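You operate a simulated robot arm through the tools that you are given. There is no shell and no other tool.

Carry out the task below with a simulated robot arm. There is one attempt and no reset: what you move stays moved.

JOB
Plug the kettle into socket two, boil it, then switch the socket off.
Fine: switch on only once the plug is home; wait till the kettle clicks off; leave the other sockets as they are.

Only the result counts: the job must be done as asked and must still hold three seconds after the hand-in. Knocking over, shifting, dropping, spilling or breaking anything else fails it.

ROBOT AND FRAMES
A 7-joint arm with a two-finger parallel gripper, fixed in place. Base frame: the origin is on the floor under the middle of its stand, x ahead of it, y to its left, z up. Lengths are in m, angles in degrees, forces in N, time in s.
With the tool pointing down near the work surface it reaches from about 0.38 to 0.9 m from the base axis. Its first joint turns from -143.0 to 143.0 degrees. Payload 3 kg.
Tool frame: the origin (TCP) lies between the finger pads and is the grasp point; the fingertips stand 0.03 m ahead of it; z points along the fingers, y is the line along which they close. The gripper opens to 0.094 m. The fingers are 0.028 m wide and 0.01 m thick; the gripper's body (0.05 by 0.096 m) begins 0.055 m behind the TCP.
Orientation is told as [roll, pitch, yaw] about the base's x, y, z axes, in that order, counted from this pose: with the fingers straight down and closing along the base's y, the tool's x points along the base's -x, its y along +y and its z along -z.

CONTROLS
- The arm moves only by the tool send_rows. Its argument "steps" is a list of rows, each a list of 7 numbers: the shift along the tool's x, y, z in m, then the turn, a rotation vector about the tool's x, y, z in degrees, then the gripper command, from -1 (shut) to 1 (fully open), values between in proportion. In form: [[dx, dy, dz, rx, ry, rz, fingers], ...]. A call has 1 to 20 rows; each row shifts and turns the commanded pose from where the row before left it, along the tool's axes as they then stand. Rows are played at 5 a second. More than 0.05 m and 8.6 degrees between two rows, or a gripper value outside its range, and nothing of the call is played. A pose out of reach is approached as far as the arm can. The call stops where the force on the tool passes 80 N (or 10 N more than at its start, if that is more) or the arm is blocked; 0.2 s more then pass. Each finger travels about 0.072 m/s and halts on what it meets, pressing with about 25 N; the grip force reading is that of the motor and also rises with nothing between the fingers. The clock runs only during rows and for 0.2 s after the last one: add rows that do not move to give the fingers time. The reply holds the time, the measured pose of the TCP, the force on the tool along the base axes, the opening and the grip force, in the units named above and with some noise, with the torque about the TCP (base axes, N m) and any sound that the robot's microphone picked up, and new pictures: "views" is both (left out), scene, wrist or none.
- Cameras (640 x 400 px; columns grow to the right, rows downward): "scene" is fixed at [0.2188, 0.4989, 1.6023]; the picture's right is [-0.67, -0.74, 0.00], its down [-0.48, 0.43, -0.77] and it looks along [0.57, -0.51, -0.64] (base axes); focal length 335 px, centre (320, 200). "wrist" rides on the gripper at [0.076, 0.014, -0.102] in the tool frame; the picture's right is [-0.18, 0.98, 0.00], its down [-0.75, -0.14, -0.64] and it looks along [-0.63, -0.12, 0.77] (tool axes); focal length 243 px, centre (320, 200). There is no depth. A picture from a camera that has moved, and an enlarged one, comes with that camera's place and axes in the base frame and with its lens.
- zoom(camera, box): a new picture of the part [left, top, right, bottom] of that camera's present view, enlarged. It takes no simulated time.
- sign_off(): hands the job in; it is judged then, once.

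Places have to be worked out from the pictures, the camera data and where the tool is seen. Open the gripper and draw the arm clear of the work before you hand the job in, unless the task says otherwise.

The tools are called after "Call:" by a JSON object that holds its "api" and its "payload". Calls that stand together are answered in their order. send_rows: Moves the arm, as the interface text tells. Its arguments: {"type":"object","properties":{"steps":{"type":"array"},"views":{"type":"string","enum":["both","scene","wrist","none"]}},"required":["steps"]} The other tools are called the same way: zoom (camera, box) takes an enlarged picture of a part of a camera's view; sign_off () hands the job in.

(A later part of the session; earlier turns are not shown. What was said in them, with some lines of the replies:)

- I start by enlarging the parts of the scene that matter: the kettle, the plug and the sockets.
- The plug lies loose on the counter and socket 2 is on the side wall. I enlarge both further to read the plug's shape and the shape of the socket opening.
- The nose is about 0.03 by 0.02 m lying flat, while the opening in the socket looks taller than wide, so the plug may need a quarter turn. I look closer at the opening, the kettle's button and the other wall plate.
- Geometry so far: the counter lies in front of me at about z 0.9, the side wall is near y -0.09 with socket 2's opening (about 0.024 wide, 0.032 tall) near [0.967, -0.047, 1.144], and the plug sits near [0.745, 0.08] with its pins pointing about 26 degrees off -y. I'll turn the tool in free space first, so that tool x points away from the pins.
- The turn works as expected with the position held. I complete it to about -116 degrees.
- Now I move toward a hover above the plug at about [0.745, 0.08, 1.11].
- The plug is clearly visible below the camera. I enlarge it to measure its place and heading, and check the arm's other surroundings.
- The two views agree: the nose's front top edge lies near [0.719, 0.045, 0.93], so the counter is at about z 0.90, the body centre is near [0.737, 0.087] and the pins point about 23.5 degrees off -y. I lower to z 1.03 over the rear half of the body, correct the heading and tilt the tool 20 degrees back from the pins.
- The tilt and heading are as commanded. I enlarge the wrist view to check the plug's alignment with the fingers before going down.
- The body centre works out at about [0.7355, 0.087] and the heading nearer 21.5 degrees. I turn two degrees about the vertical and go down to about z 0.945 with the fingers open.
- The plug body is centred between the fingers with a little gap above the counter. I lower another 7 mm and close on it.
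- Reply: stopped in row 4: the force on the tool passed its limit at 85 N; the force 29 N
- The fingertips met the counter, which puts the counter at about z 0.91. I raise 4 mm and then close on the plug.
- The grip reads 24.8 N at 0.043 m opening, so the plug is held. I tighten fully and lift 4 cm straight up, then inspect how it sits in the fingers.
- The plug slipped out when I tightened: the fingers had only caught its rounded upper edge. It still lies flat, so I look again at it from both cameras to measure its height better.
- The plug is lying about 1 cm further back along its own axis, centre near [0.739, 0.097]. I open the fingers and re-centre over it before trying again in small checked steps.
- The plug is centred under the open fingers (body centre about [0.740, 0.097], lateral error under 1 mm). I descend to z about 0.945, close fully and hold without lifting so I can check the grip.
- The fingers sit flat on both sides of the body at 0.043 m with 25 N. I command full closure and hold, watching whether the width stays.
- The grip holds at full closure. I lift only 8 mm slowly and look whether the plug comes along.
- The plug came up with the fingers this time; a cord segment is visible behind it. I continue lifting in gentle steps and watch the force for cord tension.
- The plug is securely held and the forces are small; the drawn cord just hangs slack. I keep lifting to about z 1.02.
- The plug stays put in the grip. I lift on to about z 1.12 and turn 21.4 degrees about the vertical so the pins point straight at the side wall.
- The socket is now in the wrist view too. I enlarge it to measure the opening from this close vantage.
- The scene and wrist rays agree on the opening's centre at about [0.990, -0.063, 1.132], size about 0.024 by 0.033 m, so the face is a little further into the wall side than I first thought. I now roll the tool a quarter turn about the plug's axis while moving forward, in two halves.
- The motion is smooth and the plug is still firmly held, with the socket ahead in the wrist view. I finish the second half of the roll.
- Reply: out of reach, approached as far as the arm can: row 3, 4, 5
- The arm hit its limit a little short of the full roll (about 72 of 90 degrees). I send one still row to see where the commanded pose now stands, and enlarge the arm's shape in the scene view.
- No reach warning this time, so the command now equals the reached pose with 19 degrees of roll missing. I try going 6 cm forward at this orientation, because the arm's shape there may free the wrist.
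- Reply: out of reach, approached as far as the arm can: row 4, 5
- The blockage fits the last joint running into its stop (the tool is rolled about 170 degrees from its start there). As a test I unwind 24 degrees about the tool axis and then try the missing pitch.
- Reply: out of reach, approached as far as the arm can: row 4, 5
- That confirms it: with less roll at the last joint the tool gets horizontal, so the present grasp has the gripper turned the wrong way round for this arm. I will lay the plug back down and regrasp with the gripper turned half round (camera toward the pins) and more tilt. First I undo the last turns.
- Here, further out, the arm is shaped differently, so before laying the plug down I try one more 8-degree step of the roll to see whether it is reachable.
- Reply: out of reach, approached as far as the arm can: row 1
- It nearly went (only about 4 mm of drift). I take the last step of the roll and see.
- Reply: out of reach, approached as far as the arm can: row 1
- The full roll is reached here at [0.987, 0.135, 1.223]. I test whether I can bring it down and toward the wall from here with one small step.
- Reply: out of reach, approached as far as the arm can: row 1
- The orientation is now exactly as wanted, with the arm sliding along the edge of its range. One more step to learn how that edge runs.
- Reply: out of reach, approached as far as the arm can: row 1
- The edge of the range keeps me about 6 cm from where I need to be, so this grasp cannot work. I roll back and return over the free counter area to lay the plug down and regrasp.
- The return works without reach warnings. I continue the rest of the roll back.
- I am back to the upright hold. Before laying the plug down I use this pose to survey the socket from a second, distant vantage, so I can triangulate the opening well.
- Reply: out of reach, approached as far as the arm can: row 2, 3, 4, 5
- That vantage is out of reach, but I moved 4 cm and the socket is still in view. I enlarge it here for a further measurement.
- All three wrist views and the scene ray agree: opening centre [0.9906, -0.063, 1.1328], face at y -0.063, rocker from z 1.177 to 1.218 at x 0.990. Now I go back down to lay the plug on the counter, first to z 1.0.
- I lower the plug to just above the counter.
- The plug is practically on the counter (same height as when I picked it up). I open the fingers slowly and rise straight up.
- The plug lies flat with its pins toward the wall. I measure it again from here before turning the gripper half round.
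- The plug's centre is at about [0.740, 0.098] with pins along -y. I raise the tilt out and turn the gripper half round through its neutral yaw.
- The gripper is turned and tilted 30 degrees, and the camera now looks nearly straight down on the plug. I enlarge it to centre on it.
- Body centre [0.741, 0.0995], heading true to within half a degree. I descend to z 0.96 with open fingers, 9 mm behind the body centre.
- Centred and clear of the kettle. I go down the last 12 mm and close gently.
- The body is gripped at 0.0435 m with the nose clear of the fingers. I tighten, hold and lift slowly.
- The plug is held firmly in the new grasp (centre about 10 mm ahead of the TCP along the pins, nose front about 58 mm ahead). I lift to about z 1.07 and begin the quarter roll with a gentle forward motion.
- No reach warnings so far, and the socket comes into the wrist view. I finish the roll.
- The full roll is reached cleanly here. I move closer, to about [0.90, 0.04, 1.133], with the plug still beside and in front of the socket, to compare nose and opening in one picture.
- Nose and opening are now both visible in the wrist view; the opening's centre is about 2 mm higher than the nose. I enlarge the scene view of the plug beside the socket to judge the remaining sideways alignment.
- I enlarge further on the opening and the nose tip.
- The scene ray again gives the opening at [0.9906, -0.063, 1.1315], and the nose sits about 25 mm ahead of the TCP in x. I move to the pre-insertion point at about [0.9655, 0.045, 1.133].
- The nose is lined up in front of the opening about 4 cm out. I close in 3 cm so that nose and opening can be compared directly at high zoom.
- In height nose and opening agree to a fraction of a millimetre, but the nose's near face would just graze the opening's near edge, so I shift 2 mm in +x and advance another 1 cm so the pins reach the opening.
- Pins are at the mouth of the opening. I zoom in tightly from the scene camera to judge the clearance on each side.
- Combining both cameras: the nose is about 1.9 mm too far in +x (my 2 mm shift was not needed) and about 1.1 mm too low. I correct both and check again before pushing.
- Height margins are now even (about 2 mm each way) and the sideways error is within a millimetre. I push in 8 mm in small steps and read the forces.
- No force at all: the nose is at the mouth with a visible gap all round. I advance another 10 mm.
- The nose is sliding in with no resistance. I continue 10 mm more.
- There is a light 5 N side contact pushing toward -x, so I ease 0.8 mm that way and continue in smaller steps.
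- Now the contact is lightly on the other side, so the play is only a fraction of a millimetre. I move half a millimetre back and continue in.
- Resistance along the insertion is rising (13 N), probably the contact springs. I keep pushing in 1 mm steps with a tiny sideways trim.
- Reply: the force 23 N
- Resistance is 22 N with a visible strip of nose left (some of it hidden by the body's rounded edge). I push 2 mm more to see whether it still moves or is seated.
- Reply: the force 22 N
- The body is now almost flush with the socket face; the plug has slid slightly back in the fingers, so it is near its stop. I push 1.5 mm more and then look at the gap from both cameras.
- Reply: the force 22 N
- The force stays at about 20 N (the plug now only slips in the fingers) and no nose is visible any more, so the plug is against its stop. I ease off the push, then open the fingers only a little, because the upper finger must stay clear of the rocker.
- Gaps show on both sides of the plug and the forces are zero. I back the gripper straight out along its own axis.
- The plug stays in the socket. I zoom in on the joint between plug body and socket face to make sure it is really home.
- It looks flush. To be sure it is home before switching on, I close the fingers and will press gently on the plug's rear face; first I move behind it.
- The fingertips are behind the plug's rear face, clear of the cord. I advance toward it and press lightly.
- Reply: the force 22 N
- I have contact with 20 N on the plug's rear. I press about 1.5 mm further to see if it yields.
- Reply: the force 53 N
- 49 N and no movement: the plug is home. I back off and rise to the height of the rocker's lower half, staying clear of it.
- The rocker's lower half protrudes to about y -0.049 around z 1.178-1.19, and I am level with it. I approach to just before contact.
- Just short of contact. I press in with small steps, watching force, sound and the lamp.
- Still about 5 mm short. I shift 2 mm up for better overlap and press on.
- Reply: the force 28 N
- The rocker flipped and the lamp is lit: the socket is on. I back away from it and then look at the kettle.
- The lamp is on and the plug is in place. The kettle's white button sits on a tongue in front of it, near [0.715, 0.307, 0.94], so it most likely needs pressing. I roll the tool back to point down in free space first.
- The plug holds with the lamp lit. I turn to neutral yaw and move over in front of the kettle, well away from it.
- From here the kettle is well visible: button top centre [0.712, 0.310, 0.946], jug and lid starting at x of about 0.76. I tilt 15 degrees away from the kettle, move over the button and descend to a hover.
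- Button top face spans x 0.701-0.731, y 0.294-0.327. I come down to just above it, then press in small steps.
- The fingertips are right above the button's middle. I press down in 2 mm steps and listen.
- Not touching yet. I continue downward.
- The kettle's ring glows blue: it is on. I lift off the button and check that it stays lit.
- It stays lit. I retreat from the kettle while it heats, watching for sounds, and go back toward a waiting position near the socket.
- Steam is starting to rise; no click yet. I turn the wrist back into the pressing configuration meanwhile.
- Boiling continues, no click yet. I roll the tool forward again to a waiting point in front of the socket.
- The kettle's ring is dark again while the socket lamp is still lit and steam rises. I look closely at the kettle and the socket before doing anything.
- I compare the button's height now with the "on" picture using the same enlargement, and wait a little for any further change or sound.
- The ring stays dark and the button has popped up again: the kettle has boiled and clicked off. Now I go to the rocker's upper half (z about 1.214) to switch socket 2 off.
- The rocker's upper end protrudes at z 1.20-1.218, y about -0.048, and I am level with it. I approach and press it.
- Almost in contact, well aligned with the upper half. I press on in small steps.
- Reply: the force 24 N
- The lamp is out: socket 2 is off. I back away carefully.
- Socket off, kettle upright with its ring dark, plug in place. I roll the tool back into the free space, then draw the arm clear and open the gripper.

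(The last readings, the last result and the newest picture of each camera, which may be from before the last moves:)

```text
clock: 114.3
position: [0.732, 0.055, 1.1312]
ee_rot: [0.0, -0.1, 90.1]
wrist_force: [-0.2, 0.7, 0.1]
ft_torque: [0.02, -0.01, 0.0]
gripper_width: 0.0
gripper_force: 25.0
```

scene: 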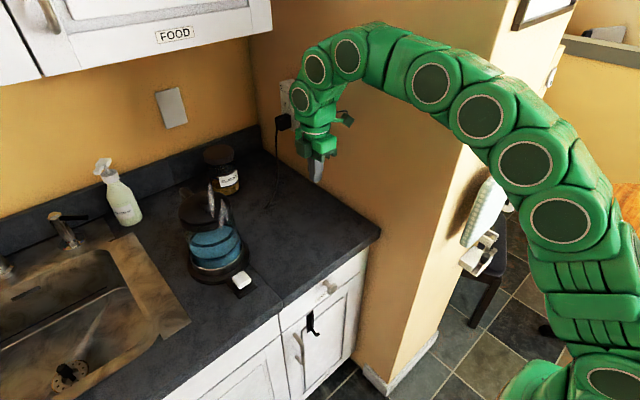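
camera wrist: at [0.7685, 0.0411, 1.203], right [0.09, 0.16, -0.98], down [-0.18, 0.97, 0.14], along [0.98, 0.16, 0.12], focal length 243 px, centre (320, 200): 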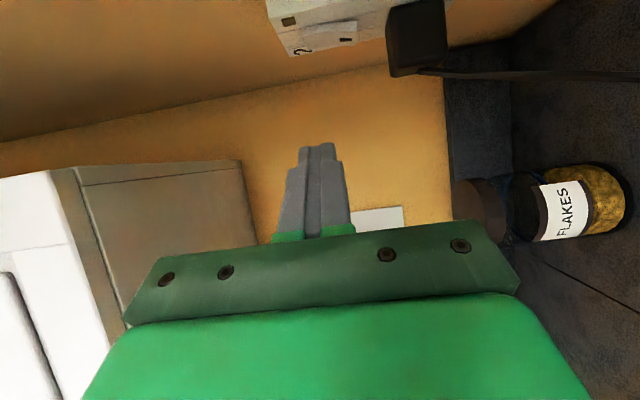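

I draw back toward the base and up, away from everything, and open the gripper.

Call:
{"api": "send_rows", "payload": {"steps": [[-0.0125, 0.031, -0.01, 0, 0, 0, -1], [-0.0125, 0.031, -0.018, 0, 0, 0, -1], [-0.0125, 0.031, -0.02, 0, 0, 0, -1], [-0.0125, 0.031, -0.02, 0, 0, 0, -1], [-0.0125, 0.031, -0.02, 0, 0, 0, -1], [-0.0125, 0.031, -0.02, 0, 0, 0, -1], [-0.0125, 0.031, -0.02, 0, 0, 0, -1], [-0.0125, 0.031, -0.02, 0, 0, 0, -1], [0, 0, 0, 0, 0, 0, 0], [0, 0, 0, 0, 0, 0, 1], [0, 0, 0, 0, 0, 0, 1], [0, 0, 0, 0, 0, 0, 1], [0, 0, 0, 0, 0, 0, 1]], "views": "both"}}

Call:
{"api": "zoom", "payload": {"camera": "scene", "box": [262, 70, 312, 145]}}

Call:
{"api": "zoom", "payload": {"camera": "scene", "box": [150, 140, 330, 310]}}

```text
clock: 117.1
position: [0.4813, 0.1515, 1.2802]
ee_rot: [-0.1, -0.2, 90.0]
wrist_force: [-0.3, 0.0, 0.1]
ft_torque: [0.0, 0.01, 0.0]
gripper_width: 0.094
gripper_force: 0.1
camera wrist: at [0.4672, 0.078, 1.3832], right [-0.98, 0.18, 0.0], down [0.14, 0.75, 0.64], along [0.12, 0.63, -0.77], focal length 243 px, centre (320, 200)
```

scene: 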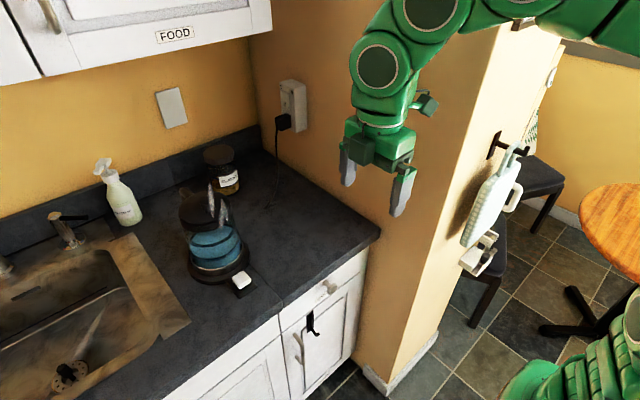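
wrist: 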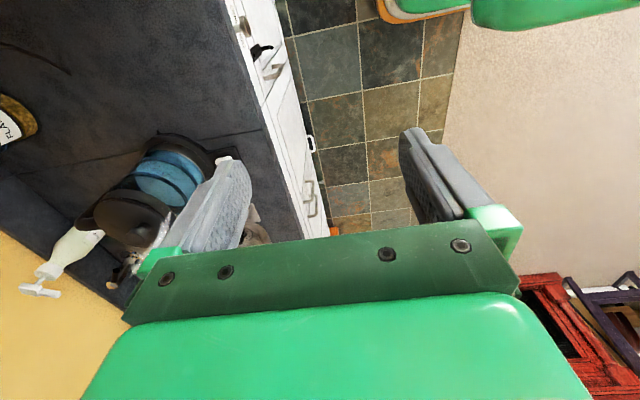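

```text
5.33 times, centred on (287, 108) of scene
camera zoom: at [0.2188, 0.4989, 1.6023], right [-0.67, -0.74, 0.0], down [-0.48, 0.43, -0.77], along [0.57, -0.51, -0.64], focal length 1784 px, centre (496, 693)
```

zoom: 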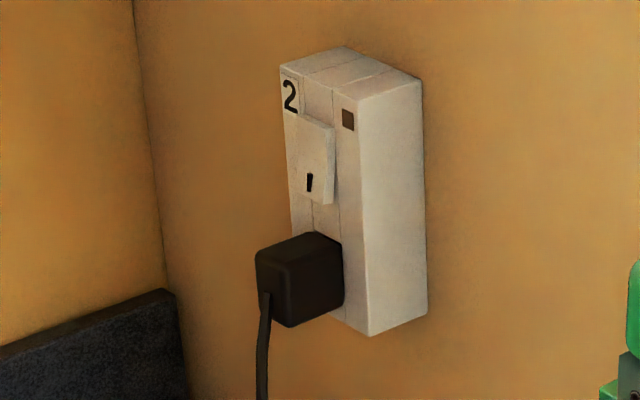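

```text
2.35 times, centred on (240, 225) of scene
camera zoom: at [0.2188, 0.4989, 1.6023], right [-0.67, -0.74, 0.0], down [-0.48, 0.43, -0.77], along [0.57, -0.51, -0.64], focal length 787 px, centre (508, 141)
```

zoom: 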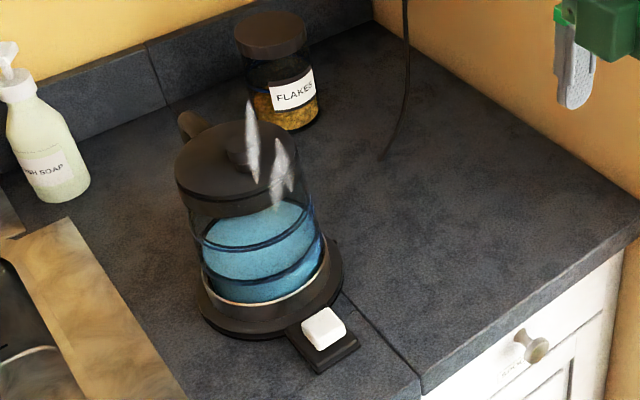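

The last pictures show the plug seated in socket 2, its rocker in the off position and its lamp dark. The kettle boiled and turned itself off before I switched the socket off: its ring went dark and the button looked popped back up, though no click sound was reported. Nothing else looks moved, and the arm is clear with the gripper open, so I hand in.

Call:
{"api": "sign_off", "payload": {}}

```text
The job is handed in.
```

I plugged the kettle into socket two, boiled it, switched the socket off and handed the job in. I don't have the verdict.

- **Plug:** it took a second grasp to get the plug into the socket. Before switching on I pushed on its back with about 49 N and it did not move, so it was home.
- **Boil:** I switched the socket on, its lamp lit, and I pressed the kettle's white button. Steam rose, then the kettle's ring went dark and the button looked popped back up.
- **Click:** no click was ever reported in the readings. I took the dark ring and raised button as the kettle having clicked off, and only then switched the socket off.
- **End state:** socket two is off with its lamp dark, the plug is still in it, and the gripper is open with the arm clear. I did not touch any other socket or switch.

During the first attempts the plug slipped from the fingers once and slid about 1 cm on the counter. Nothing else moved in the pictures.
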